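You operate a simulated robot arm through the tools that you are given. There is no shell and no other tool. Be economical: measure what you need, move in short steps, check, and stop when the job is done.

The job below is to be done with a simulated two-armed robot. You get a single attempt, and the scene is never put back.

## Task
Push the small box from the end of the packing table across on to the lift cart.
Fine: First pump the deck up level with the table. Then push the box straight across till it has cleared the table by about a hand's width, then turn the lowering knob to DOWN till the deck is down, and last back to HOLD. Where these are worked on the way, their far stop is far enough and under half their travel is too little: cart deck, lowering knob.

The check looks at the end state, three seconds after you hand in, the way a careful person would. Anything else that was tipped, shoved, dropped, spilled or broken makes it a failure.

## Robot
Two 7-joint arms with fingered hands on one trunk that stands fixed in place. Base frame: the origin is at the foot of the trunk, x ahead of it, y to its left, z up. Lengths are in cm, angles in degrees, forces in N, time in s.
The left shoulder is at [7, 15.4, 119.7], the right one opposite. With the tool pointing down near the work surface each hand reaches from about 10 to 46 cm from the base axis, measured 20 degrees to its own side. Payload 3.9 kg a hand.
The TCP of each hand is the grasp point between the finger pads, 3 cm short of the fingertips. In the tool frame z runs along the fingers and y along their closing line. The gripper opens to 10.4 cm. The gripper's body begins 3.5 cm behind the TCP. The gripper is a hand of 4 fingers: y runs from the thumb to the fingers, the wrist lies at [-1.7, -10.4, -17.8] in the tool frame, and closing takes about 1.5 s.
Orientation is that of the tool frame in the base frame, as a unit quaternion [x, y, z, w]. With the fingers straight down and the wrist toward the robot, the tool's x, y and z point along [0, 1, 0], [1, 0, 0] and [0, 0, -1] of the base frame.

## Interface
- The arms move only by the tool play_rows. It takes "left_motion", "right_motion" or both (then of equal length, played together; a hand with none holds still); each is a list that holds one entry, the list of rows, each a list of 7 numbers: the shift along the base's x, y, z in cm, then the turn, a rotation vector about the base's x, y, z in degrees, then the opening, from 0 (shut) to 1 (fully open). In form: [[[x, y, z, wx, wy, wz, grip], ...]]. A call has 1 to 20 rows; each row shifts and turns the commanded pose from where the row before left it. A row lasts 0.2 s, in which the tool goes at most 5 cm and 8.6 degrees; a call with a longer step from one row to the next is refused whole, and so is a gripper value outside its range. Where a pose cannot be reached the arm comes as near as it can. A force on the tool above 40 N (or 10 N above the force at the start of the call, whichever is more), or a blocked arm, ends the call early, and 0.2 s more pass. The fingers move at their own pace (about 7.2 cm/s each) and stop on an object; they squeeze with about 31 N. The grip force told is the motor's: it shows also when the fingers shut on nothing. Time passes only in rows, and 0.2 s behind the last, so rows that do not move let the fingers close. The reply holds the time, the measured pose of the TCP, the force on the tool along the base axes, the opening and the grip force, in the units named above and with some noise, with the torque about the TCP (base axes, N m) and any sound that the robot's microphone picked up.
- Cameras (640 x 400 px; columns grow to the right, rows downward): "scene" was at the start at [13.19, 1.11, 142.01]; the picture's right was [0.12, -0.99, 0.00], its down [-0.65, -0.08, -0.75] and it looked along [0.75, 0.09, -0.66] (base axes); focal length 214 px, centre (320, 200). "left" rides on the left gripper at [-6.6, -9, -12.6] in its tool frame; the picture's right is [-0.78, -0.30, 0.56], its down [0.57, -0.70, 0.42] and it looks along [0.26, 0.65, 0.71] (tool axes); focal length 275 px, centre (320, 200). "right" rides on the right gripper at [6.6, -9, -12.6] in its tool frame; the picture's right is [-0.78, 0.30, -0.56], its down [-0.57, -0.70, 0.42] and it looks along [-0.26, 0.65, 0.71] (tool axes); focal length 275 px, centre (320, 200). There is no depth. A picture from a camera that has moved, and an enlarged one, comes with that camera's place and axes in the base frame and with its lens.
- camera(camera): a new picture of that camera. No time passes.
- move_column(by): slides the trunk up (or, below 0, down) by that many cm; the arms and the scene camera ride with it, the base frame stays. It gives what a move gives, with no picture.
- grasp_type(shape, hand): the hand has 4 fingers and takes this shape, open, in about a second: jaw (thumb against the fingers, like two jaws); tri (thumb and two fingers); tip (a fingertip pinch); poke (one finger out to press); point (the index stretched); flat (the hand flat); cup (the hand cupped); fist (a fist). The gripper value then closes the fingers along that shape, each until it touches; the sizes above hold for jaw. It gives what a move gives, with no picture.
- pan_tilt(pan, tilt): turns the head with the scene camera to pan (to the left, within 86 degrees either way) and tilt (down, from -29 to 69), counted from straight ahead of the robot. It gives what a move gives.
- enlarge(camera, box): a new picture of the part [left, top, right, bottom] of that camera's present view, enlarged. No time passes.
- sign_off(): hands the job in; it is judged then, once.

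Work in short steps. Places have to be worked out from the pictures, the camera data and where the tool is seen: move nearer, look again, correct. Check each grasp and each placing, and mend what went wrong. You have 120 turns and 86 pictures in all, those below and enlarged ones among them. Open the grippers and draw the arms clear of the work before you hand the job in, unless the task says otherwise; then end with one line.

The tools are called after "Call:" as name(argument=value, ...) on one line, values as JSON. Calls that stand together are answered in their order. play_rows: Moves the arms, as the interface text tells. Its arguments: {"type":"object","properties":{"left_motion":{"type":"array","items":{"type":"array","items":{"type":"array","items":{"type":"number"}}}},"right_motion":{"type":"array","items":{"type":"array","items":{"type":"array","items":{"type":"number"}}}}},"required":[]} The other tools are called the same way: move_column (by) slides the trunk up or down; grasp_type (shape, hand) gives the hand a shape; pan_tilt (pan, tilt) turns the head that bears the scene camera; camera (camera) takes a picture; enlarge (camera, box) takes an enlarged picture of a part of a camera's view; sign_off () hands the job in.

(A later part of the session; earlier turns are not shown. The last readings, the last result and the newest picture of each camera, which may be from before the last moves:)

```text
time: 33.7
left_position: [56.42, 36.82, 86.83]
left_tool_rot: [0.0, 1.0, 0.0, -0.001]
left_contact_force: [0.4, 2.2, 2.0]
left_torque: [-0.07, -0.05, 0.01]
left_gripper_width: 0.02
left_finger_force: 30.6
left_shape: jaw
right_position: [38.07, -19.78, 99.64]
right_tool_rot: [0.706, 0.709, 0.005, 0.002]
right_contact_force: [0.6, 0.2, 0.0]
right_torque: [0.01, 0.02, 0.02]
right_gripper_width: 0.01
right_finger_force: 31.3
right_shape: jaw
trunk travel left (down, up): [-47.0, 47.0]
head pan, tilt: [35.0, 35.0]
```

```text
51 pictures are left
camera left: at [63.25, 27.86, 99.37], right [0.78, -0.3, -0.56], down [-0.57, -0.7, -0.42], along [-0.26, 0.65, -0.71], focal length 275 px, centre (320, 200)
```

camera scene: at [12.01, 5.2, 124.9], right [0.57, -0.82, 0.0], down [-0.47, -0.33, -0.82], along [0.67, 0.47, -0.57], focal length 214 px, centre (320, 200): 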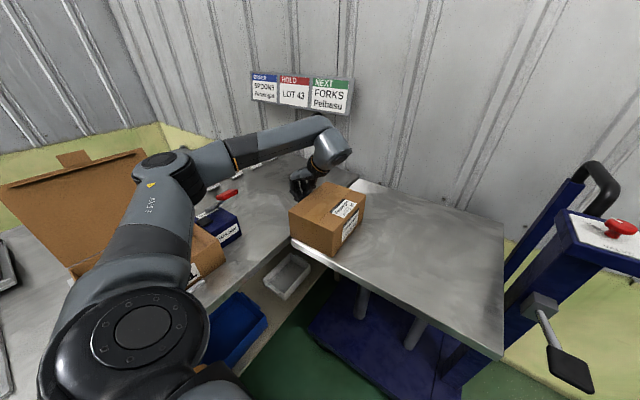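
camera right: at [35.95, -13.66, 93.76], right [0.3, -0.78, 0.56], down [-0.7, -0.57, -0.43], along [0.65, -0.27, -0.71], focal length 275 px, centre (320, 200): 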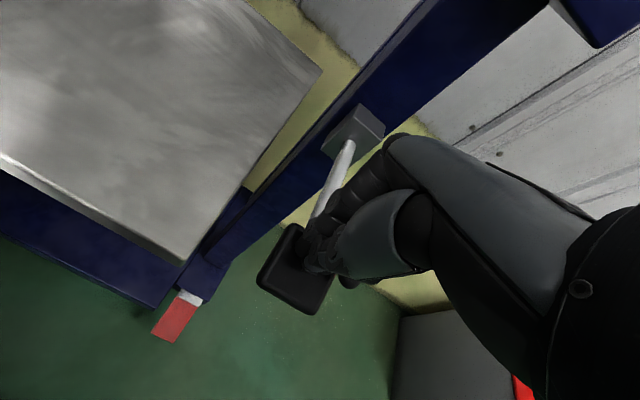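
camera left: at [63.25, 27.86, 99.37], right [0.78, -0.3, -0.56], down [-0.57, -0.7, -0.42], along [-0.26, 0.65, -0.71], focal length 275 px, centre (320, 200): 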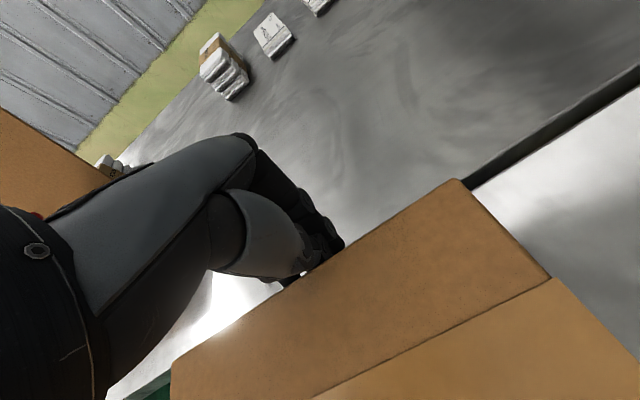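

Box straight, left edge ≈34.2. Push 3.5 cm more, then back off.

Call:
play_rows(left_motion=[[[0, -1.5, 0, 0, 0, 0, 0], [0, -1.2, 0, 0, 0, 0, 0], [0, -0.8, 0, 0, 0, 0, 0], [0, 0, 0, 0, 0, 0, 0], [0, 1.5, 0, 0, 0, 0, 0], [0, 2, 0, 0, 0, 0, 0], [0, 2, 0, 0, 0, 0, 0], [0, 2, 1, 0, 0, 0, 0], [0, 0, 4, 0, 0, 0, 0], [0, 0, 4, 0, 0, 0, 0], [0, 0, 4, 0, 0, 0, 0], [0, 0, 4, 0, 0, 0, 0], [0, 0, 2, 0, 0, 0, 0], [0, 0, 0, 0, 0, 0, 0]]])

Call:
camera(camera="left")

Call:
camera(camera="scene")

```text
time: 36.7
left_position: [56.58, 40.87, 105.91]
left_tool_rot: [0.0, 1.0, 0.0, 0.0]
left_contact_force: [0.2, -0.1, 0.4]
left_torque: [0.0, 0.02, 0.01]
left_gripper_width: 0.0
left_finger_force: 31.0
left_shape: jaw
right_position: [38.09, -19.92, 99.57]
right_tool_rot: [0.706, 0.709, 0.005, 0.002]
right_contact_force: [0.6, 0.2, 0.1]
right_torque: [0.0, 0.02, 0.02]
right_gripper_width: 0.01
right_finger_force: 31.4
right_shape: jaw
trunk travel left (down, up): [-47.0, 47.0]
head pan, tilt: [35.0, 35.0]
```

```text
50 pictures are left
camera left: at [63.32, 31.89, 118.47], right [0.78, -0.3, -0.56], down [-0.57, -0.7, -0.42], along [-0.27, 0.65, -0.71], focal length 275 px, centre (320, 200)
```

left: 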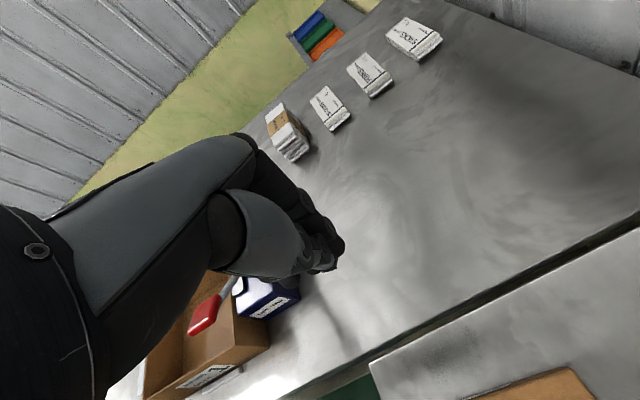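

```text
49 pictures are left
camera scene: at [12.04, 5.17, 124.9], right [0.57, -0.82, 0.0], down [-0.47, -0.33, -0.82], along [0.67, 0.47, -0.57], focal length 214 px, centre (320, 200)
```

scene: 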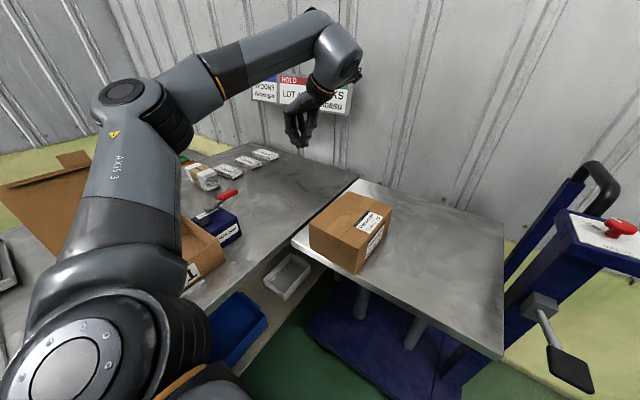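

Box clears the table by ≈8.5 cm. Now the knob: I turn the head to it and look in detail.

Call:
pan_tilt(pan=-22, tilt=25)

Call:
camera(camera="scene")

Call:
enlarge(camera="right", box=[240, 0, 560, 200])

```text
time: 38.0
left_position: [56.51, 40.88, 105.88]
left_tool_rot: [0.0, 1.0, 0.0, -0.001]
left_contact_force: [-0.6, -0.7, 0.5]
left_torque: [0.01, 0.0, -0.02]
left_gripper_width: 0.01
left_finger_force: 30.8
left_shape: jaw
right_position: [38.12, -19.8, 99.7]
right_tool_rot: [0.705, 0.709, 0.005, 0.002]
right_contact_force: [0.7, -0.2, -0.9]
right_torque: [0.01, 0.0, 0.01]
right_gripper_width: 0.04
right_finger_force: 30.7
right_shape: jaw
trunk travel left (down, up): [-47.0, 47.0]
head pan, tilt: [-22.0, 25.0]
```

```text
48 pictures are left
camera scene: at [13.35, -3.33, 126.48], right [-0.37, -0.93, 0.0], down [-0.39, 0.16, -0.91], along [0.84, -0.34, -0.42], focal length 214 px, centre (320, 200)
```

scene: 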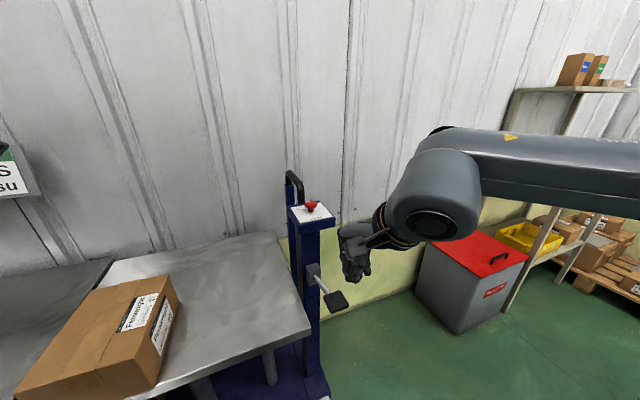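

```text
2.00 times, centred on (400, 100) of right
camera zoom: at [28.96, -13.37, 112.06], right [0.29, -0.78, 0.56], down [-0.69, -0.57, -0.43], along [0.66, -0.26, -0.71], focal length 551 px, centre (160, 400)
```

zoom: 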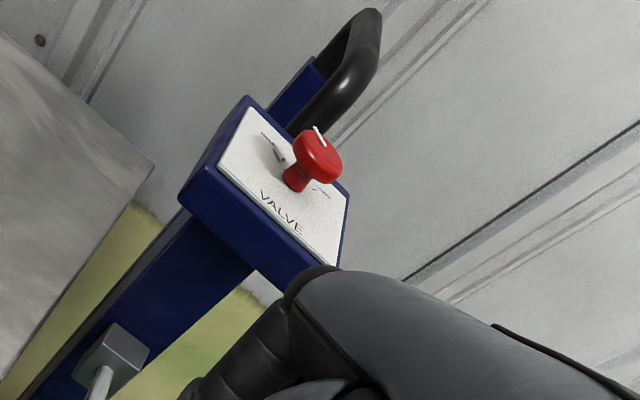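

I raise the right hand and advance for a better look at the knob's pointer and marks.

Call:
play_rows(right_motion=[[[0, 0, 4, 0, 0, 0, 1], [0, 0, 4, 0, 0, 0, 1], [0, 0, 4, 0, 0, 0, 1], [3, 0, 3, 0, 0, 0, 1], [4, 0, 0, 0, 0, 0, 1], [4, 0, 0, 0, 0, 0, 1], [0, 0, 0, 0, 0, 0, 1]]])

Call:
enlarge(camera="right", box=[240, 120, 400, 220])

Call:
enlarge(camera="scene", box=[270, 160, 350, 230])

```text
time: 39.6
left_position: [56.54, 40.96, 105.98]
left_tool_rot: [0.0, 1.0, -0.001, 0.0]
left_contact_force: [0.4, -0.7, 0.2]
left_torque: [-0.03, -0.03, 0.05]
left_gripper_width: 0.0
left_finger_force: 31.5
left_shape: jaw
right_position: [49.15, -19.69, 114.81]
right_tool_rot: [0.705, 0.709, 0.005, 0.003]
right_contact_force: [0.0, 0.2, 0.5]
right_torque: [0.01, -0.04, 0.02]
right_gripper_width: 10.39
right_finger_force: 0.1
right_shape: jaw
trunk travel left (down, up): [-47.0, 47.0]
head pan, tilt: [-22.0, 25.0]
```

```text
4.00 times, centred on (320, 170) of right
camera zoom: at [40.01, -13.24, 127.18], right [0.29, -0.78, 0.56], down [-0.69, -0.57, -0.43], along [0.66, -0.26, -0.71], focal length 1101 px, centre (320, 320)
```

zoom: 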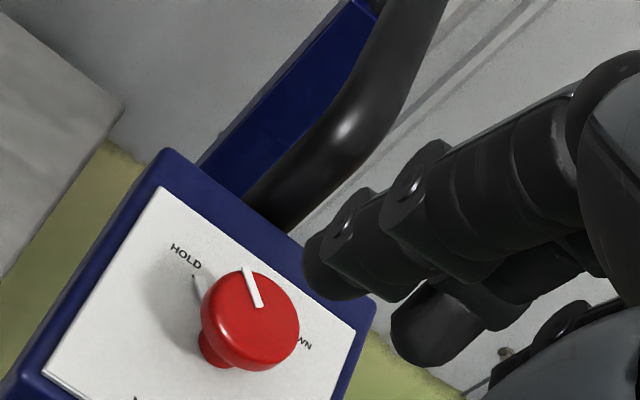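

```text
5.71 times, centred on (310, 195) of scene
camera zoom: at [13.27, -3.38, 126.49], right [-0.37, -0.93, 0.0], down [-0.39, 0.16, -0.91], along [0.84, -0.34, -0.42], focal length 1226 px, centre (377, 229)
```

zoom: 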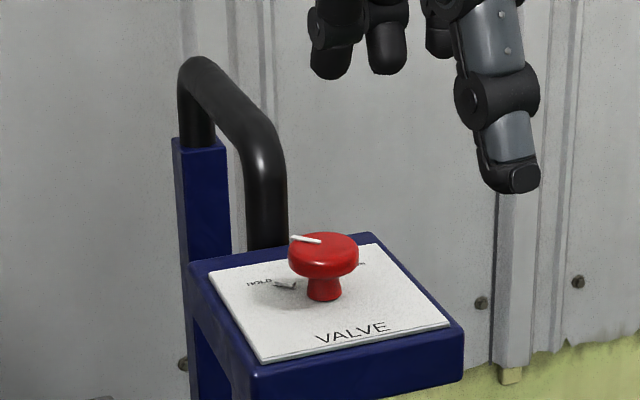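

Knob cap centre ≈[62.4,-20.4,101.3], ~3.3 cm across, panel z≈98.8; pointer is at HOLD (45° left of ahead) and DOWN is 90° clockwise. A handle leg stands at x≈67.5, so I'll use a slim fingertip pinch, yawed +90 first, then turn −90.

Call:
grasp_type(hand="right", shape="tip")

Call:
play_rows(right_motion=[[[0, 0, 0, 0, 0, 8, 1], [0, 0, 0, 0, 0, 8, 1], [0, 0, 0, 0, 0, 8, 1], [0, 0, 0, 0, 0, 8, 1], [0, 0, 0, 0, 0, 8, 1], [0, 0, 0, 0, 0, 8, 1], [0, 0, 0, 0, 0, 8, 1], [0, 0, 0, 0, 0, 8, 1], [0, 0, 0, 0, 0, 8, 1], [0, 0, 0, 0, 0, 8, 1], [0, 0, 0, 0, 0, 8, 1], [0, 0, 0, 0, 0, 0, 1]]])

Call:
enlarge(camera="scene", box=[230, 100, 390, 230])

Call:
camera(camera="right")

```text
time: 40.5
left_position: [56.62, 40.96, 105.81]
left_tool_rot: [0.0, 1.0, 0.0, 0.0]
left_contact_force: [0.0, -0.5, -0.3]
left_torque: [-0.03, 0.0, 0.01]
left_gripper_width: 0.03
left_finger_force: 31.1
left_shape: jaw
right_position: [49.23, -19.71, 114.83]
right_tool_rot: [0.706, 0.708, 0.005, 0.002]
right_contact_force: [0.9, 0.1, -0.4]
right_torque: [0.01, 0.02, 0.01]
right_gripper_width: 10.38
right_finger_force: 0.1
right_shape: tip
trunk travel left (down, up): [-47.0, 47.0]
head pan, tilt: [-22.0, 25.0]
```

```text
time: 42.7
left_position: [56.54, 40.86, 106.0]
left_tool_rot: [0.001, 1.0, 0.0, 0.0]
left_contact_force: [-0.3, 0.6, -0.2]
left_torque: [0.03, 0.0, 0.0]
left_gripper_width: 0.0
left_finger_force: 31.4
left_shape: jaw
right_position: [23.4, 3.28, 113.48]
right_tool_rot: [0.122, 0.993, 0.004, -0.003]
right_contact_force: [3.5, 0.1, 0.0]
right_torque: [0.0, 0.42, 0.25]
right_gripper_width: 10.4
right_finger_force: 0.0
right_shape: tip
right hand out of reach, approached as far as the arm can: row 3, 4, 5, 6, 7, 8, 9, 10, 11
trunk travel left (down, up): [-47.0, 47.0]
head pan, tilt: [-22.0, 25.0]
stopped in row 11 (right hand): the force on the tool passed its limit at 94 N (the readings are from after the stop); the commanded pose is now the measured one
```

```text
3.08 times, centred on (310, 165) of scene
camera zoom: at [13.25, -3.5, 126.5], right [-0.38, -0.93, 0.0], down [-0.39, 0.16, -0.91], along [0.84, -0.34, -0.42], focal length 660 px, centre (351, 308)
```

zoom: 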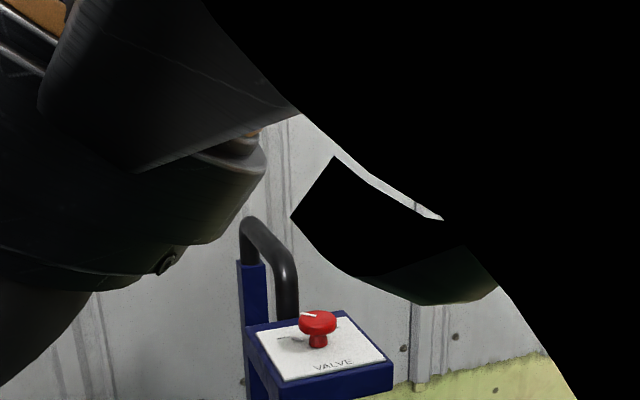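

```text
43 pictures are left
camera right: at [14.91, -4.03, 126.0], right [0.83, 0.1, 0.55], down [0.38, -0.82, -0.43], along [0.41, 0.57, -0.71], focal length 275 px, centre (320, 200)
```

right: 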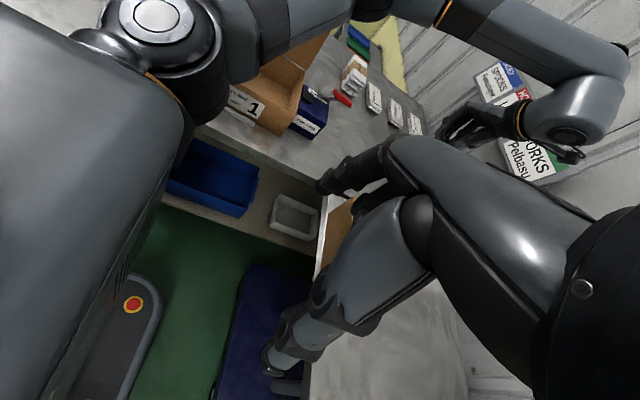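

The right arm can't yaw that way: it folded in towards the trunk and touched the robot itself. I retrace by moving out and unwinding the yaw.

Call:
play_rows(right_motion=[[[2.3, -2, 0, 0, 0, -7, 1], [2.3, -2, 0, 0, 0, -7, 1], [2.3, -2, 0, 0, 0, -7, 1], [2.3, -2, 0, 0, 0, -7, 1], [2.3, -2, 0, 0, 0, -7, 1], [2.3, -2, 0, 0, 0, -7, 1], [2.3, -2, 0, 0, 0, -7, 1], [2.3, -2, 0, 0, 0, -7, 1], [0, -2, 0, 0, 0, -7, 1], [0, -2, 0, 0, 0, -7, 1], [0, -2, 0, 0, 0, -6, 1], [0, 0, 0, 0, 0, 0, 1]]])

Call:
camera(camera="scene")

```text
time: 45.3
left_position: [56.62, 40.92, 105.87]
left_tool_rot: [0.0, 1.0, 0.0, 0.0]
left_contact_force: [-0.3, 0.2, -0.5]
left_torque: [0.05, 0.0, 0.01]
left_gripper_width: 0.0
left_finger_force: 31.2
left_shape: jaw
right_position: [41.83, -18.6, 113.21]
right_tool_rot: [0.706, 0.708, 0.003, -0.001]
right_contact_force: [0.6, -0.8, 0.2]
right_torque: [-0.01, 0.01, 0.0]
right_gripper_width: 10.39
right_finger_force: 0.1
right_shape: tip
trunk travel left (down, up): [-47.0, 47.0]
head pan, tilt: [-22.0, 25.0]
```

```text
42 pictures are left
camera scene: at [13.35, -3.32, 126.48], right [-0.37, -0.93, 0.0], down [-0.39, 0.16, -0.91], along [0.84, -0.34, -0.42], focal length 214 px, centre (320, 200)
```

scene: 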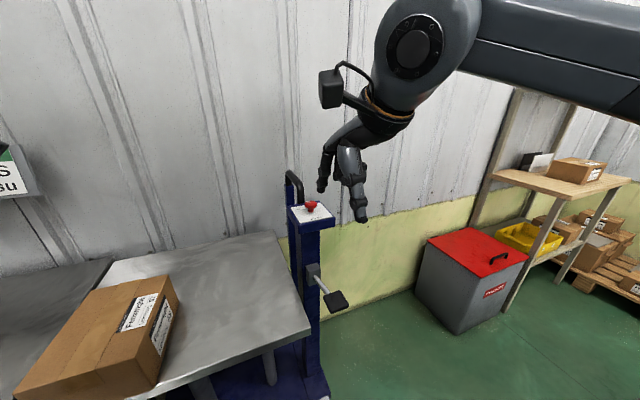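

Recovered. Yaw negative is the natural direction for this arm, so I'll grip at yaw −20 and turn to −110. I set yaw −20, partial opening, and approach above the front of the panel to inspect.

Call:
play_rows(right_motion=[[[3, -0.4, 0.5, 0, 0, -6.7, 0.45], [3, -0.4, 0.5, 0, 0, -6.7, 0.45], [3, -0.4, 0.5, 0, 0, -6.6, 0.45], [3, -0.3, 0, 0, 0, 0, 0.45], [0, 0, 0, 0, 0, 0, 0.45], [0, 0, 0, 0, 0, 0, 0.45]]])

Call:
enlarge(camera="scene", box=[250, 110, 390, 230])

Call:
camera(camera="right")

```text
time: 46.7
left_position: [56.55, 40.8, 105.87]
left_tool_rot: [0.0, 1.0, 0.0, 0.0]
left_contact_force: [1.2, 0.4, 0.1]
left_torque: [-0.05, -0.01, 0.01]
left_gripper_width: 0.0
left_finger_force: 30.9
left_shape: jaw
right_position: [53.94, -20.2, 115.09]
right_tool_rot: [0.819, 0.574, 0.003, 0.0]
right_contact_force: [-0.3, -0.4, 0.0]
right_torque: [-0.02, -0.01, 0.02]
right_gripper_width: 4.72
right_finger_force: 0.1
right_shape: tip
trunk travel left (down, up): [-47.0, 47.0]
head pan, tilt: [-22.0, 25.0]
```

```text
3.33 times, centred on (320, 170) of scene
camera zoom: at [13.4, -3.35, 126.47], right [-0.37, -0.93, 0.0], down [-0.39, 0.16, -0.91], along [0.84, -0.34, -0.42], focal length 715 px, centre (320, 300)
```

zoom: 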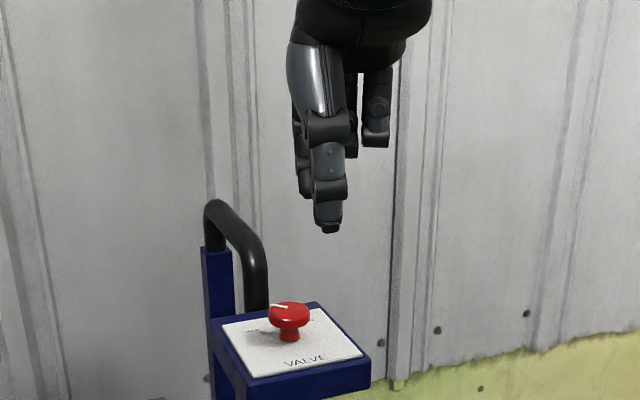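

```text
40 pictures are left
camera right: at [47.74, -11.09, 127.58], right [0.01, -0.83, 0.55], down [-0.85, -0.3, -0.43], along [0.52, -0.47, -0.71], focal length 275 px, centre (320, 200)
```

right: 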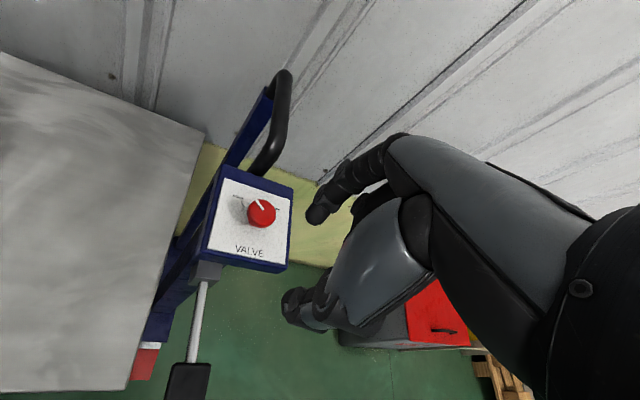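

Geometry agrees: knob cap at [62.3,-20.4]. I move over it at this height, then look again before descending.

Call:
play_rows(right_motion=[[[3, -0.1, 0, 0, 0, 0, 0.45], [3, -0.1, 0, 0, 0, 0, 0.45], [2.4, 0, 0, 0, 0, 0, 0.45], [0, 0, -2, 0, 0, 0, 0.45], [0, 0, -2, 0, 0, 0, 0.45], [0, 0, 0, 0, 0, 0, 0.45], [0, 0, 0, 0, 0, 0, 0.45]]])

Call:
enlarge(camera="scene", box=[260, 140, 360, 220])

Call:
enlarge(camera="right", box=[150, 150, 390, 300])

```text
time: 48.3
left_position: [56.61, 40.9, 105.83]
left_tool_rot: [0.0, 1.0, 0.0, 0.001]
left_contact_force: [0.2, -0.1, -0.5]
left_torque: [-0.02, -0.01, -0.04]
left_gripper_width: 0.02
left_finger_force: 30.8
left_shape: jaw
right_position: [59.0, -21.87, 110.49]
right_tool_rot: [0.819, 0.574, 0.004, 0.0]
right_contact_force: [0.1, 0.3, -0.9]
right_torque: [0.0, 0.01, -0.02]
right_gripper_width: 4.68
right_finger_force: 0.0
right_shape: tip
right hand out of reach, approached as far as the arm can: row 2, 3
trunk travel left (down, up): [-47.0, 47.0]
head pan, tilt: [-22.0, 25.0]
```

```text
5.00 times, centred on (310, 180) of scene
camera zoom: at [13.36, -3.36, 126.48], right [-0.37, -0.93, 0.0], down [-0.39, 0.16, -0.91], along [0.84, -0.34, -0.42], focal length 1072 px, centre (370, 300)
```

zoom: 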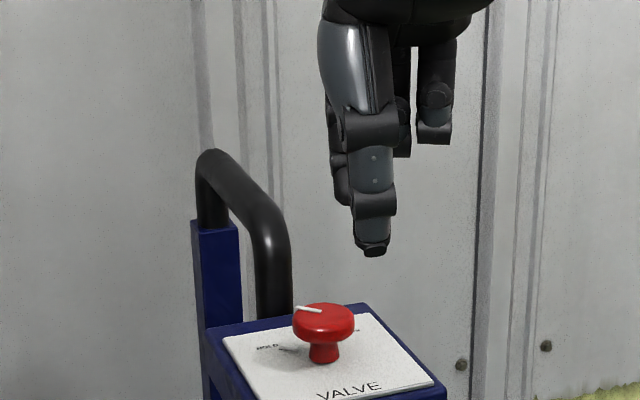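

```text
2.67 times, centred on (270, 225) of right
camera zoom: at [52.74, -12.71, 122.93], right [0.01, -0.83, 0.55], down [-0.85, -0.3, -0.43], along [0.52, -0.47, -0.71], focal length 734 px, centre (453, 133)
```

zoom: 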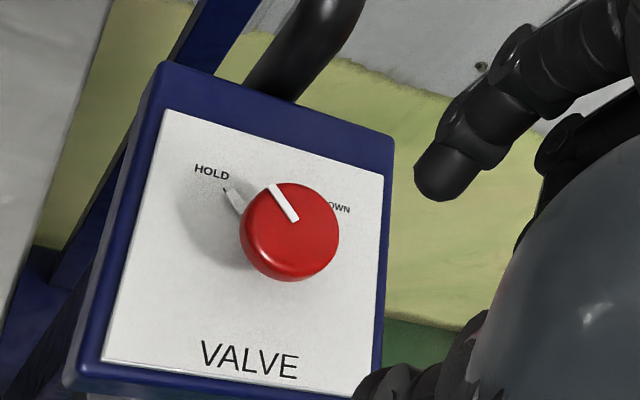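

Reach is limited with the wrist so high above the shoulder. I raise the trunk 18 cm and come down to it instead.

Call:
move_column(by=18)

Call:
play_rows(right_motion=[[[-1, 0, -4, 0, 0, 0, 0.45], [0, 0, -4, 0, 0, 0, 0.45], [0, 0, -4, 0, 0, 0, 0.45], [0, 0, -4, 0, 0, 0, 0.45], [0, 0, -3.5, 0, 0, 0, 0.45], [2, 0.7, 0, 0, 0, 0, 0.45], [2.4, 0.8, 0, 0, 0, 0, 0.45], [0, 0, 0, 0, 0, 0, 0.45]]])

Call:
pan_tilt(pan=-22, tilt=38)

Call:
camera(camera="scene")

Call:
enlarge(camera="right", box=[150, 150, 390, 300])

```text
time: 50.3
left_position: [56.52, 40.85, 123.81]
left_tool_rot: [0.0, 1.0, 0.0, 0.001]
left_contact_force: [1.2, 0.6, 0.1]
left_torque: [-0.01, -0.01, 0.01]
left_gripper_width: 0.0
left_finger_force: 30.7
left_shape: jaw
right_position: [59.07, -21.7, 128.46]
right_tool_rot: [0.82, 0.573, 0.004, -0.001]
right_contact_force: [0.6, -0.3, -0.8]
right_torque: [-0.05, -0.02, -0.03]
right_gripper_width: 4.7
right_finger_force: 0.0
right_shape: tip
trunk travel left (down, up): [-65.0, 29.0]
head pan, tilt: [-22.0, 25.0]
```

```text
time: 52.1
left_position: [56.53, 40.88, 123.94]
left_tool_rot: [0.001, 1.0, -0.001, 0.0]
left_contact_force: [0.4, 0.9, -0.2]
left_torque: [0.03, 0.01, -0.01]
left_gripper_width: 0.0
left_finger_force: 30.4
left_shape: jaw
right_position: [61.51, -20.93, 109.11]
right_tool_rot: [0.819, 0.574, 0.006, 0.001]
right_contact_force: [-0.7, -1.2, -0.2]
right_torque: [0.01, 0.01, 0.04]
right_gripper_width: 4.68
right_finger_force: 0.0
right_shape: tip
right hand out of reach, approached as far as the arm can: row 7
trunk travel left (down, up): [-65.0, 29.0]
head pan, tilt: [-22.0, 25.0]
```

```text
time: 52.9
left_position: [56.51, 40.88, 123.95]
left_tool_rot: [0.0, 1.0, -0.001, 0.0]
left_contact_force: [0.1, -0.1, 0.8]
left_torque: [0.0, 0.05, 0.01]
left_gripper_width: 0.0
left_finger_force: 31.1
left_shape: jaw
right_position: [61.54, -20.87, 109.11]
right_tool_rot: [0.818, 0.575, 0.004, 0.0]
right_contact_force: [0.0, -0.5, 0.2]
right_torque: [-0.02, -0.02, -0.01]
right_gripper_width: 4.7
right_finger_force: 0.0
right_shape: tip
trunk travel left (down, up): [-65.0, 29.0]
head pan, tilt: [-22.0, 38.0]
```

```text
37 pictures are left
camera scene: at [12.83, -3.11, 142.45], right [-0.37, -0.93, 0.0], down [-0.57, 0.23, -0.79], along [0.73, -0.3, -0.62], focal length 214 px, centre (320, 200)
```

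scene: 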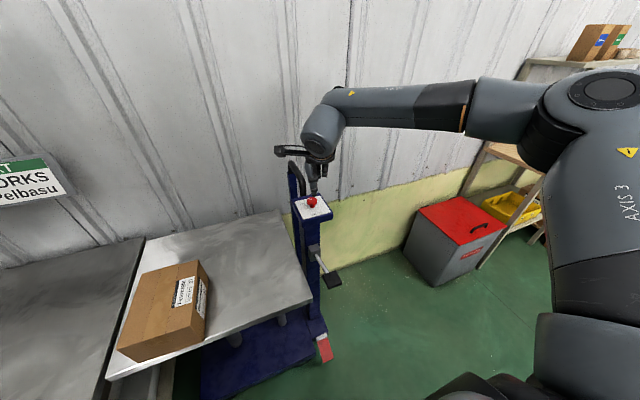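

```text
2.67 times, centred on (270, 225) of right
camera zoom: at [55.24, -11.82, 121.66], right [0.01, -0.83, 0.55], down [-0.85, -0.3, -0.43], along [0.53, -0.47, -0.71], focal length 734 px, centre (453, 133)
```

zoom: 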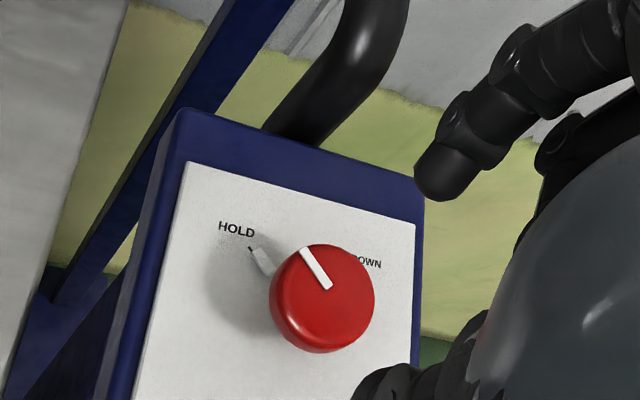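

Knob at ≈[62.5,-20.4]. I correct and come down to z≈104.5, then look once more.

Call:
play_rows(right_motion=[[[0, 0, -1.5, 0, 0, 0, 0.45], [0.5, 0.2, -1.5, 0, 0, 0, 0.45], [0.5, 0.3, -1.3, 0, 0, 0, 0.45], [0, 0, 0, 0, 0, 0, 0.45]]])

Call:
enlarge(camera="scene", box=[270, 150, 350, 220])

Call:
enlarge(camera="right", box=[150, 150, 390, 300])

```text
time: 53.9
left_position: [56.5, 40.84, 123.86]
left_tool_rot: [0.001, 1.0, 0.0, 0.0]
left_contact_force: [-0.4, 0.0, -0.3]
left_torque: [0.0, -0.01, 0.0]
left_gripper_width: 0.0
left_finger_force: 31.1
left_shape: jaw
right_position: [60.79, -21.71, 105.44]
right_tool_rot: [0.818, 0.575, 0.004, 0.0]
right_contact_force: [0.5, -0.2, -0.2]
right_torque: [-0.05, 0.02, -0.02]
right_gripper_width: 4.7
right_finger_force: 0.0
right_shape: tip
right hand out of reach, approached as far as the arm can: row 2, 3
trunk travel left (down, up): [-65.0, 29.0]
head pan, tilt: [-22.0, 38.0]
```

```text
5.71 times, centred on (310, 185) of scene
camera zoom: at [12.81, -3.12, 142.45], right [-0.37, -0.93, 0.0], down [-0.57, 0.23, -0.79], along [0.73, -0.3, -0.62], focal length 1226 px, centre (377, 286)
```

zoom: 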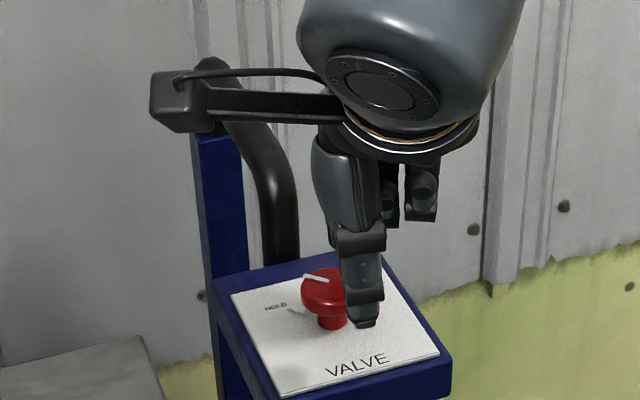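

```text
2.67 times, centred on (270, 225) of right
camera zoom: at [54.54, -12.55, 117.97], right [0.01, -0.83, 0.55], down [-0.85, -0.3, -0.43], along [0.52, -0.47, -0.71], focal length 734 px, centre (453, 133)
```

zoom: 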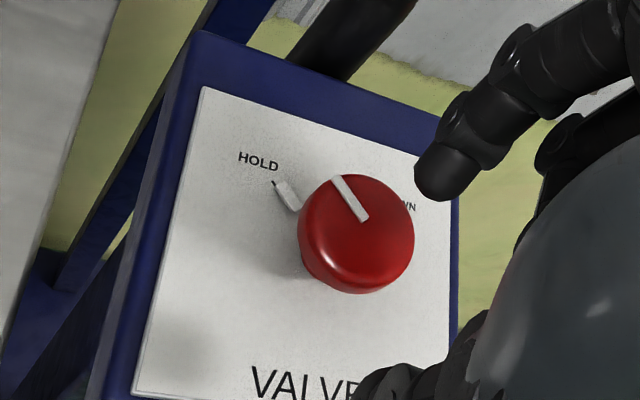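

At this yaw the reach ends near x≈61. I back up and test whether more negative yaw with a lower trunk reaches the knob axis.

Call:
play_rows(right_motion=[[[0, 0, 3, 0, 0, 0, 0.45], [-2, 0, 3, 0, 0, 0, 0.45], [-2, 0, 2, 0, 0, 0, 0.45], [0, 0, 0, 0, 0, -8, 0.45], [0, 0, 0, 0, 0, -8, 0.45], [0, 0, 0, 0, 0, -8, 0.45], [0, 0, 0, 0, 0, -8, 0.45], [0, 0, 0, 0, 0, -8, 0.45], [2, 0.4, 0, 0, 0, 0, 0.45], [2, 0.4, 0, 0, 0, 0, 0.45], [1.7, 0.4, 0, 0, 0, 0, 0.45], [0, 0, 0, 0, 0, 0, 0.45]]])

Call:
camera(camera="scene")

```text
time: 56.5
left_position: [56.62, 40.87, 123.82]
left_tool_rot: [-0.001, 1.0, 0.0, 0.0]
left_contact_force: [-0.2, 0.0, -0.6]
left_torque: [0.02, -0.03, 0.01]
left_gripper_width: 0.01
left_finger_force: 30.5
left_shape: jaw
right_position: [57.02, -25.15, 114.03]
right_tool_rot: [0.965, 0.261, 0.003, 0.001]
right_contact_force: [-0.2, 0.8, 1.0]
right_torque: [0.02, -0.01, 0.01]
right_gripper_width: 4.71
right_finger_force: 0.0
right_shape: tip
right hand out of reach, approached as far as the arm can: row 7, 8, 9, 10, 11
trunk travel left (down, up): [-65.0, 29.0]
head pan, tilt: [-22.0, 38.0]
```

```text
33 pictures are left
camera scene: at [12.83, -3.12, 142.45], right [-0.37, -0.93, 0.0], down [-0.57, 0.23, -0.79], along [0.73, -0.3, -0.62], focal length 214 px, centre (320, 200)
```

scene: 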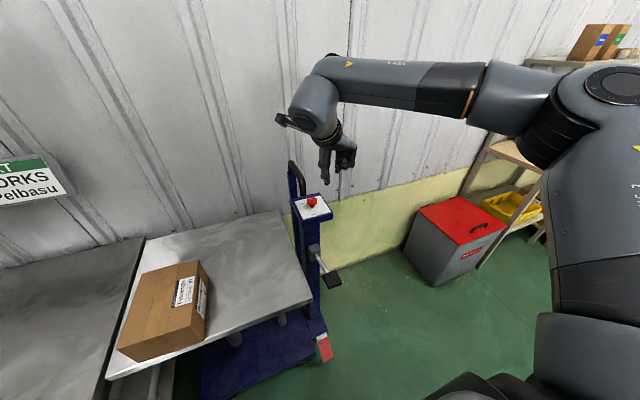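

Limit is the wrist at x≈50, so I'll tilt the hand forward (fingers pointing forward-down ~40°), which brings the wrist nearer to me with the pinch line still horizontal.

Call:
play_rows(right_motion=[[[-2, 0.5, 0, 0, 0, 0, 0.45], [-2, 0.5, 0, 4, -6.93, 0, 0.45], [-1, 0.5, 0, 4, -6.93, 0, 0.45], [0, 0.5, 0, 4, -6.93, 0, 0.45], [0, 0.5, 0, 4, -6.93, 0, 0.45], [0, 0.5, 0, 4, -6.93, 0, 0.45], [0, 0, 0, 0, 0, 0, 0.45]]])

Call:
enlarge(camera="scene", box=[230, 100, 390, 220])

```text
time: 58.1
left_position: [56.68, 40.97, 123.93]
left_tool_rot: [0.0, 1.0, 0.0, 0.001]
left_contact_force: [-0.6, 0.2, -0.3]
left_torque: [0.01, -0.01, 0.0]
left_gripper_width: 0.0
left_finger_force: 31.0
left_shape: jaw
right_position: [51.98, -22.15, 114.0]
right_tool_rot: [0.906, 0.243, 0.335, -0.087]
right_contact_force: [0.5, 0.0, -0.7]
right_torque: [0.02, 0.0, -0.01]
right_gripper_width: 4.71
right_finger_force: 0.2
right_shape: tip
trunk travel left (down, up): [-65.0, 29.0]
head pan, tilt: [-22.0, 38.0]
```

```text
3.33 times, centred on (310, 160) of scene
camera zoom: at [12.85, -3.09, 142.45], right [-0.37, -0.93, 0.0], down [-0.57, 0.23, -0.79], along [0.73, -0.3, -0.62], focal length 715 px, centre (353, 333)
```

zoom: 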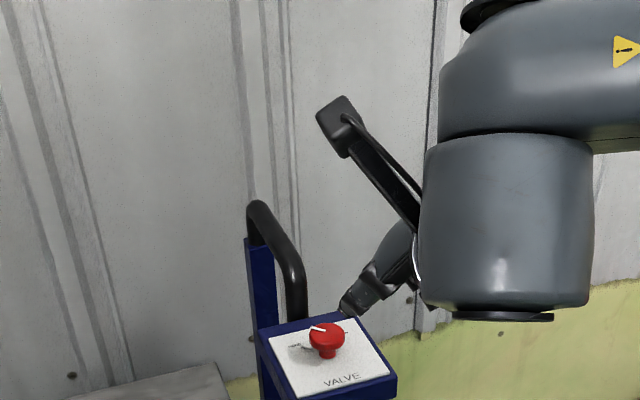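

Orientation is right and reachable. I go to a pre-grasp point 5 cm back along the finger direction from the knob.

Call:
play_rows(right_motion=[[[2, 0, -2, 0, 0, 0, 0.55], [2, 0, -2, 0, 0, 0, 0.55], [2, 0, -2, 0, 0, 0, 0.55], [1.4, 0, -2.2, 0, 0, 0, 0.55], [0, 0, 0, 0, 0, 0, 0.55]]])

Call:
enlarge(camera="scene", box=[270, 150, 350, 220])

Call:
camera(camera="right")

```text
time: 59.3
left_position: [56.45, 41.01, 123.85]
left_tool_rot: [0.0, 1.0, 0.0, 0.0]
left_contact_force: [-0.5, 0.1, -0.9]
left_torque: [-0.02, -0.03, 0.02]
left_gripper_width: 0.0
left_finger_force: 31.0
left_shape: jaw
right_position: [59.24, -22.07, 105.88]
right_tool_rot: [0.906, 0.244, 0.334, -0.087]
right_contact_force: [-0.2, 0.2, 0.0]
right_torque: [-0.01, 0.02, -0.01]
right_gripper_width: 5.7
right_finger_force: 0.1
right_shape: tip
trunk travel left (down, up): [-65.0, 29.0]
head pan, tilt: [-22.0, 38.0]
```

```text
5.71 times, centred on (310, 185) of scene
camera zoom: at [12.74, -3.05, 142.46], right [-0.37, -0.93, 0.0], down [-0.57, 0.23, -0.79], along [0.73, -0.3, -0.62], focal length 1226 px, centre (377, 286)
```

zoom: 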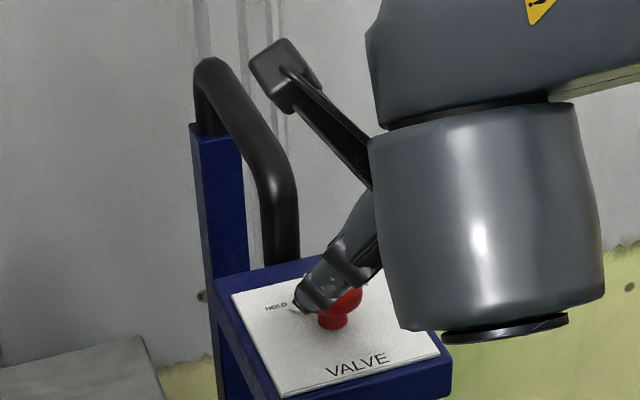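

```text
30 pictures are left
camera right: at [52.13, -15.82, 119.6], right [-0.68, -0.73, -0.08], down [-0.49, 0.52, -0.7], along [0.55, -0.44, -0.71], focal length 275 px, centre (320, 200)
```

right: 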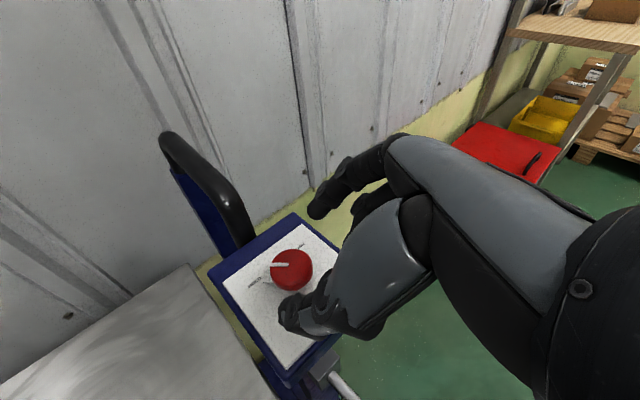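

Knob reads [62.4,-20.6]; fingers straddle it in the approach direction. I advance along the fingers to the knob.

Call:
play_rows(right_motion=[[[1, 0.5, -1.3, 0, 0, 0, 0.55], [1, 0.5, -1.3, 0, 0, 0, 0.55], [0.9, 0.4, -1.2, 0, 0, 0, 0.55], [0, 0, 0, 0, 0, 0, 0.55]]])

Call:
enlarge(camera="scene", box=[270, 150, 350, 220])

Call:
enlarge(camera="right", box=[200, 160, 400, 340])

```text
time: 60.3
left_position: [56.6, 40.92, 123.84]
left_tool_rot: [-0.001, 1.0, 0.0, 0.0]
left_contact_force: [0.8, -0.1, 0.1]
left_torque: [0.01, 0.01, 0.0]
left_gripper_width: 0.0
left_finger_force: 31.5
left_shape: jaw
right_position: [61.31, -21.48, 103.03]
right_tool_rot: [0.906, 0.243, 0.334, -0.087]
right_contact_force: [-0.3, 0.0, 0.0]
right_torque: [-0.01, -0.03, 0.0]
right_gripper_width: 5.66
right_finger_force: 0.0
right_shape: tip
right hand out of reach, approached as far as the arm can: row 3
trunk travel left (down, up): [-65.0, 29.0]
head pan, tilt: [-22.0, 38.0]
```

```text
5.71 times, centred on (310, 185) of scene
camera zoom: at [12.85, -3.12, 142.44], right [-0.37, -0.93, 0.0], down [-0.57, 0.23, -0.79], along [0.73, -0.3, -0.62], focal length 1226 px, centre (377, 286)
```

zoom: 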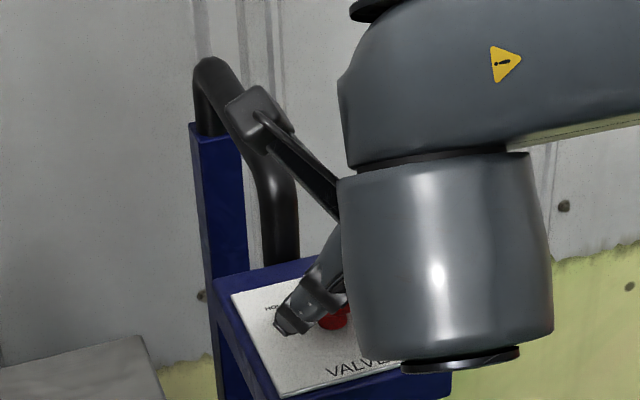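

```text
2.22 times, centred on (300, 250) of right
camera zoom: at [54.09, -15.32, 116.81], right [-0.68, -0.73, -0.08], down [-0.49, 0.52, -0.7], along [0.55, -0.43, -0.71], focal length 612 px, centre (364, 89)
```

zoom: 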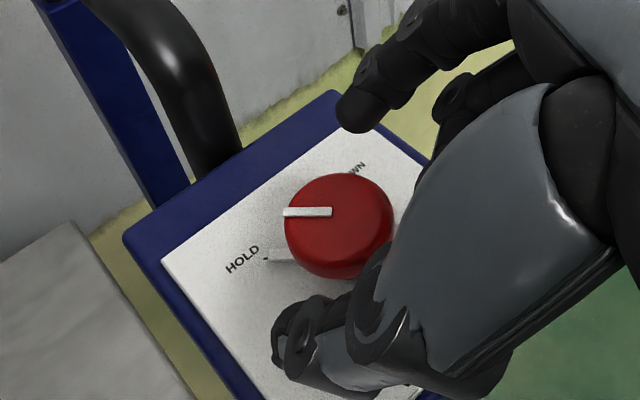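

The tips straddle the cap, but reach ends here and the turn would need more. I retreat and test turning the hand the other way (ψ +24) for a better starting angle.

Call:
play_rows(right_motion=[[[-1, -0.5, 1.3, 0, 0, 0, 0.55], [-1, -0.5, 1.3, 0, 0, 0, 0.55], [-1, -0.5, 1.3, 0, 0, 0, 0.55], [-1, -0.5, 1, 0, 0, 0, 0.55], [0, 0, 0, 0, 0, 8, 0.55], [0, 0, 0, 0, 0, 8, 0.55], [0, 0, 0, 0, 0, 8, 0.55], [0, 0, 0, 0, 0, 0, 0.55]]])

```text
time: 62.1
left_position: [56.6, 40.9, 123.92]
left_tool_rot: [0.001, 1.0, 0.0, 0.0]
left_contact_force: [0.0, -0.1, 0.2]
left_torque: [0.0, 0.03, 0.02]
left_gripper_width: 0.02
left_finger_force: 31.3
left_shape: jaw
right_position: [57.36, -23.62, 107.99]
right_tool_rot: [0.836, 0.427, 0.308, -0.154]
right_contact_force: [-0.7, 0.3, -0.3]
right_torque: [-0.01, 0.02, -0.03]
right_gripper_width: 5.69
right_finger_force: 0.1
right_shape: tip
trunk travel left (down, up): [-65.0, 29.0]
head pan, tilt: [-22.0, 38.0]
```

That worked without limits. I go on another 24° to ψ≈78.

Call:
play_rows(right_motion=[[[0, 0, 0, 0, 0, 8, 0.55], [0, 0, 0, 0, 0, 8, 0.55], [0, 0, 0, 0, 0, 8, 0.55], [0, 0, 0, 0, 0, 0, 0.55]]])

Call:
camera(camera="scene")

```text
time: 63.1
left_position: [56.54, 40.97, 123.88]
left_tool_rot: [-0.001, 1.0, 0.0, 0.0]
left_contact_force: [-0.3, 0.3, -0.1]
left_torque: [0.01, 0.01, 0.01]
left_gripper_width: 0.0
left_finger_force: 31.1
left_shape: jaw
right_position: [57.32, -23.52, 108.03]
right_tool_rot: [0.729, 0.591, 0.27, -0.215]
right_contact_force: [0.4, 0.0, 0.6]
right_torque: [0.03, -0.03, -0.03]
right_gripper_width: 5.68
right_finger_force: 0.1
right_shape: tip
trunk travel left (down, up): [-65.0, 29.0]
head pan, tilt: [-22.0, 38.0]
```

```text
27 pictures are left
camera scene: at [12.81, -3.04, 142.45], right [-0.37, -0.93, 0.0], down [-0.57, 0.23, -0.79], along [0.73, -0.3, -0.62], focal length 214 px, centre (320, 200)
```

scene: 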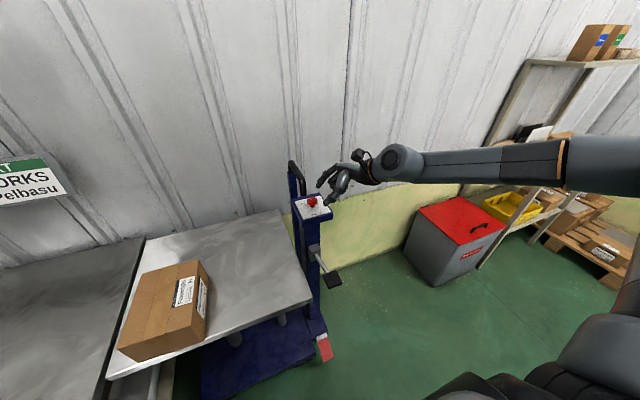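

Much better posture: forearm now comes from the right. I set ψ≈66 and go to a pre-grasp point about 4 cm back from the knob.

Call:
play_rows(right_motion=[[[1.2, -0.2, -0.5, 0, 0, -6, 0.52], [1.2, -0.2, -1, 0, 0, -6, 0.52], [1.2, -0.1, -1, 0, 0, 0, 0.52], [0, 0, 0, 0, 0, 0, 0.52]]])

Call:
enlarge(camera="scene", box=[270, 150, 350, 220])

Call:
enlarge(camera="right", box=[200, 160, 400, 340])

```text
time: 64.1
left_position: [56.45, 40.76, 123.89]
left_tool_rot: [0.001, 1.0, 0.0, 0.0]
left_contact_force: [-0.5, -0.1, 0.4]
left_torque: [0.0, -0.03, 0.0]
left_gripper_width: 0.0
left_finger_force: 31.2
left_shape: jaw
right_position: [60.94, -24.3, 105.45]
right_tool_rot: [0.787, 0.511, 0.291, -0.186]
right_contact_force: [0.0, -0.4, 0.0]
right_torque: [-0.01, -0.05, 0.03]
right_gripper_width: 5.46
right_finger_force: 0.0
right_shape: tip
trunk travel left (down, up): [-65.0, 29.0]
head pan, tilt: [-22.0, 38.0]
```

```text
5.71 times, centred on (310, 185) of scene
camera zoom: at [12.77, -3.17, 142.45], right [-0.38, -0.93, 0.0], down [-0.57, 0.23, -0.79], along [0.73, -0.3, -0.62], focal length 1226 px, centre (377, 286)
```

zoom: 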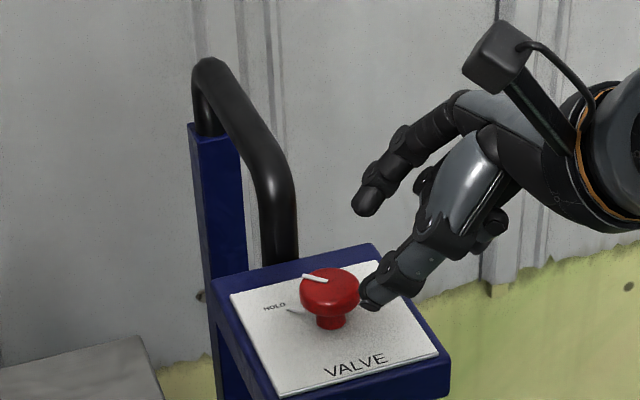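

```text
2.22 times, centred on (300, 250) of right
camera zoom: at [51.39, -23.45, 119.24], right [-0.12, -0.99, -0.08], down [-0.7, 0.14, -0.7], along [0.7, -0.03, -0.71], focal length 612 px, centre (364, 89)
```

zoom: 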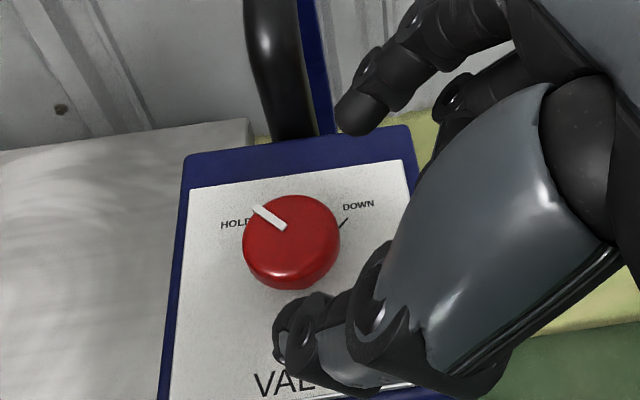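

The view is clear now: knob at ≈[62.4,-20.7]. I advance along the fingers onto it.

Call:
play_rows(right_motion=[[[0.3, 0.8, -1, 0, 0, 0, 0.52], [0.3, 0.8, -1, 0, 0, 0, 0.52], [0.3, 0.7, -0.9, 0, 0, 0, 0.52], [0, 0, 0, 0, 0, 0, 0.52]]])

Call:
enlarge(camera="scene", box=[270, 150, 350, 220])

Call:
enlarge(camera="right", box=[200, 160, 400, 340])

```text
time: 65.1
left_position: [56.64, 40.96, 123.95]
left_tool_rot: [0.0, 1.0, 0.0, 0.0]
left_contact_force: [0.0, -1.0, -0.3]
left_torque: [0.0, -0.05, -0.01]
left_gripper_width: 0.0
left_finger_force: 30.6
left_shape: jaw
right_position: [61.73, -21.76, 102.56]
right_tool_rot: [0.787, 0.511, 0.291, -0.186]
right_contact_force: [0.6, 0.1, -0.5]
right_torque: [0.0, 0.01, 0.01]
right_gripper_width: 5.45
right_finger_force: 0.2
right_shape: tip
trunk travel left (down, up): [-65.0, 29.0]
head pan, tilt: [-22.0, 38.0]
```

```text
5.71 times, centred on (310, 185) of scene
camera zoom: at [12.81, -3.17, 142.45], right [-0.37, -0.93, 0.0], down [-0.57, 0.23, -0.79], along [0.73, -0.3, -0.62], focal length 1226 px, centre (377, 286)
```

zoom: 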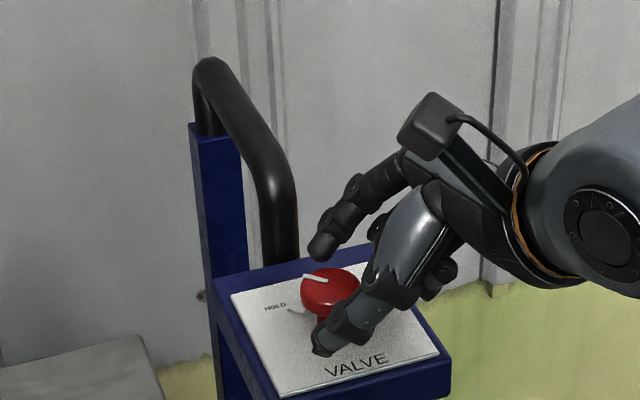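

```text
2.22 times, centred on (300, 250) of right
camera zoom: at [52.14, -21.03, 116.32], right [-0.12, -0.99, -0.08], down [-0.7, 0.14, -0.7], along [0.7, -0.03, -0.71], focal length 612 px, centre (364, 89)
```

zoom: 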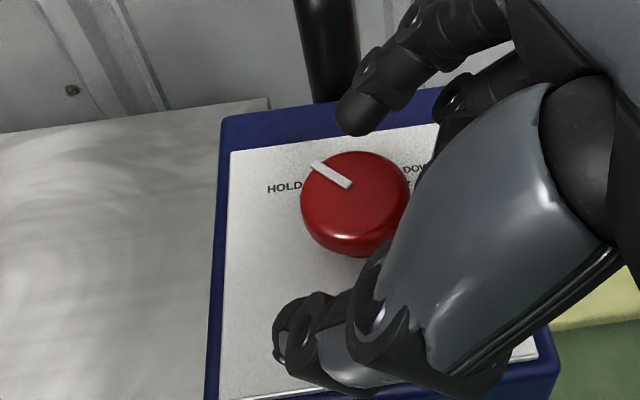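

The fingers straddle the cap centrally. I close on it.

Call:
play_rows(right_motion=[[[0, 0, 0, 0, 0, 0, 0.3], [0, 0, 0, 0, 0, 0, 0.1], [0, 0, 0, 0, 0, 0, 0], [0, 0, 0, 0, 0, 0, 0], [0, 0, 0, 0, 0, 0, 0]]])

Call:
enlarge(camera="right", box=[200, 160, 400, 340])

```text
time: 66.3
left_position: [56.51, 41.32, 123.84]
left_tool_rot: [0.0, 1.0, -0.002, 0.0]
left_contact_force: [0.7, -0.1, -0.2]
left_torque: [0.02, 0.01, 0.01]
left_gripper_width: 0.0
left_finger_force: 31.1
left_shape: jaw
right_position: [61.67, -21.14, 102.88]
right_tool_rot: [0.786, 0.513, 0.293, -0.184]
right_contact_force: [5.9, 16.8, 11.3]
right_torque: [0.58, -0.49, 0.2]
right_gripper_width: 1.27
right_finger_force: 31.2
right_shape: tip
trunk travel left (down, up): [-65.0, 29.0]
head pan, tilt: [-22.0, 38.0]
```

```text
2.22 times, centred on (300, 250) of right
camera zoom: at [52.07, -20.42, 116.65], right [-0.11, -0.99, -0.08], down [-0.7, 0.13, -0.7], along [0.71, -0.03, -0.71], focal length 612 px, centre (364, 89)
```

zoom: 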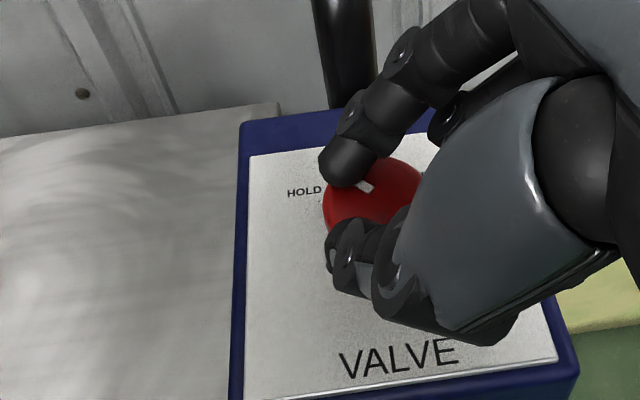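

The pinch caught the far half of the cap and pulls the hand forward. I open, back off ~0.8 cm along the fingers' horizontal direction, and close again.

Call:
play_rows(right_motion=[[[0, 0, 0, 0, 0, 0, 0.3], [0, 0, 0, 0, 0, 0, 0.5], [0, 0, 0, 0, 0, 0, 0.5], [-0.3, -0.8, 0, 0, 0, 0, 0.5], [0, 0, 0, 0, 0, 0, 0.5], [0, 0, 0, 0, 0, 0, 0.25], [0, 0, 0, 0, 0, 0, 0], [0, 0, 0, 0, 0, 0, 0], [0, 0, 0, 0, 0, 0, 0], [0, 0, 0, 0, 0, 0, 0]]])

Call:
enlarge(camera="right", box=[200, 160, 400, 340])

```text
time: 68.5
left_position: [56.38, 40.95, 124.03]
left_tool_rot: [0.0, 1.0, 0.0, -0.001]
left_contact_force: [0.8, 0.4, -0.4]
left_torque: [-0.01, 0.01, 0.02]
left_gripper_width: 0.0
left_finger_force: 30.8
left_shape: jaw
right_position: [61.29, -22.57, 102.77]
right_tool_rot: [0.786, 0.512, 0.292, -0.185]
right_contact_force: [1.1, -0.4, 12.4]
right_torque: [0.14, -0.42, 0.0]
right_gripper_width: 1.84
right_finger_force: 31.2
right_shape: tip
trunk travel left (down, up): [-65.0, 29.0]
head pan, tilt: [-22.0, 38.0]
```

```text
2.22 times, centred on (300, 250) of right
camera zoom: at [51.79, -21.72, 116.53], right [-0.12, -0.99, -0.08], down [-0.7, 0.14, -0.7], along [0.7, -0.03, -0.71], focal length 612 px, centre (364, 89)
```

zoom: 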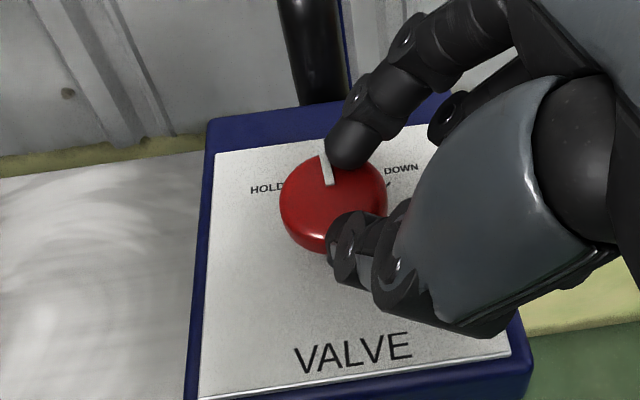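

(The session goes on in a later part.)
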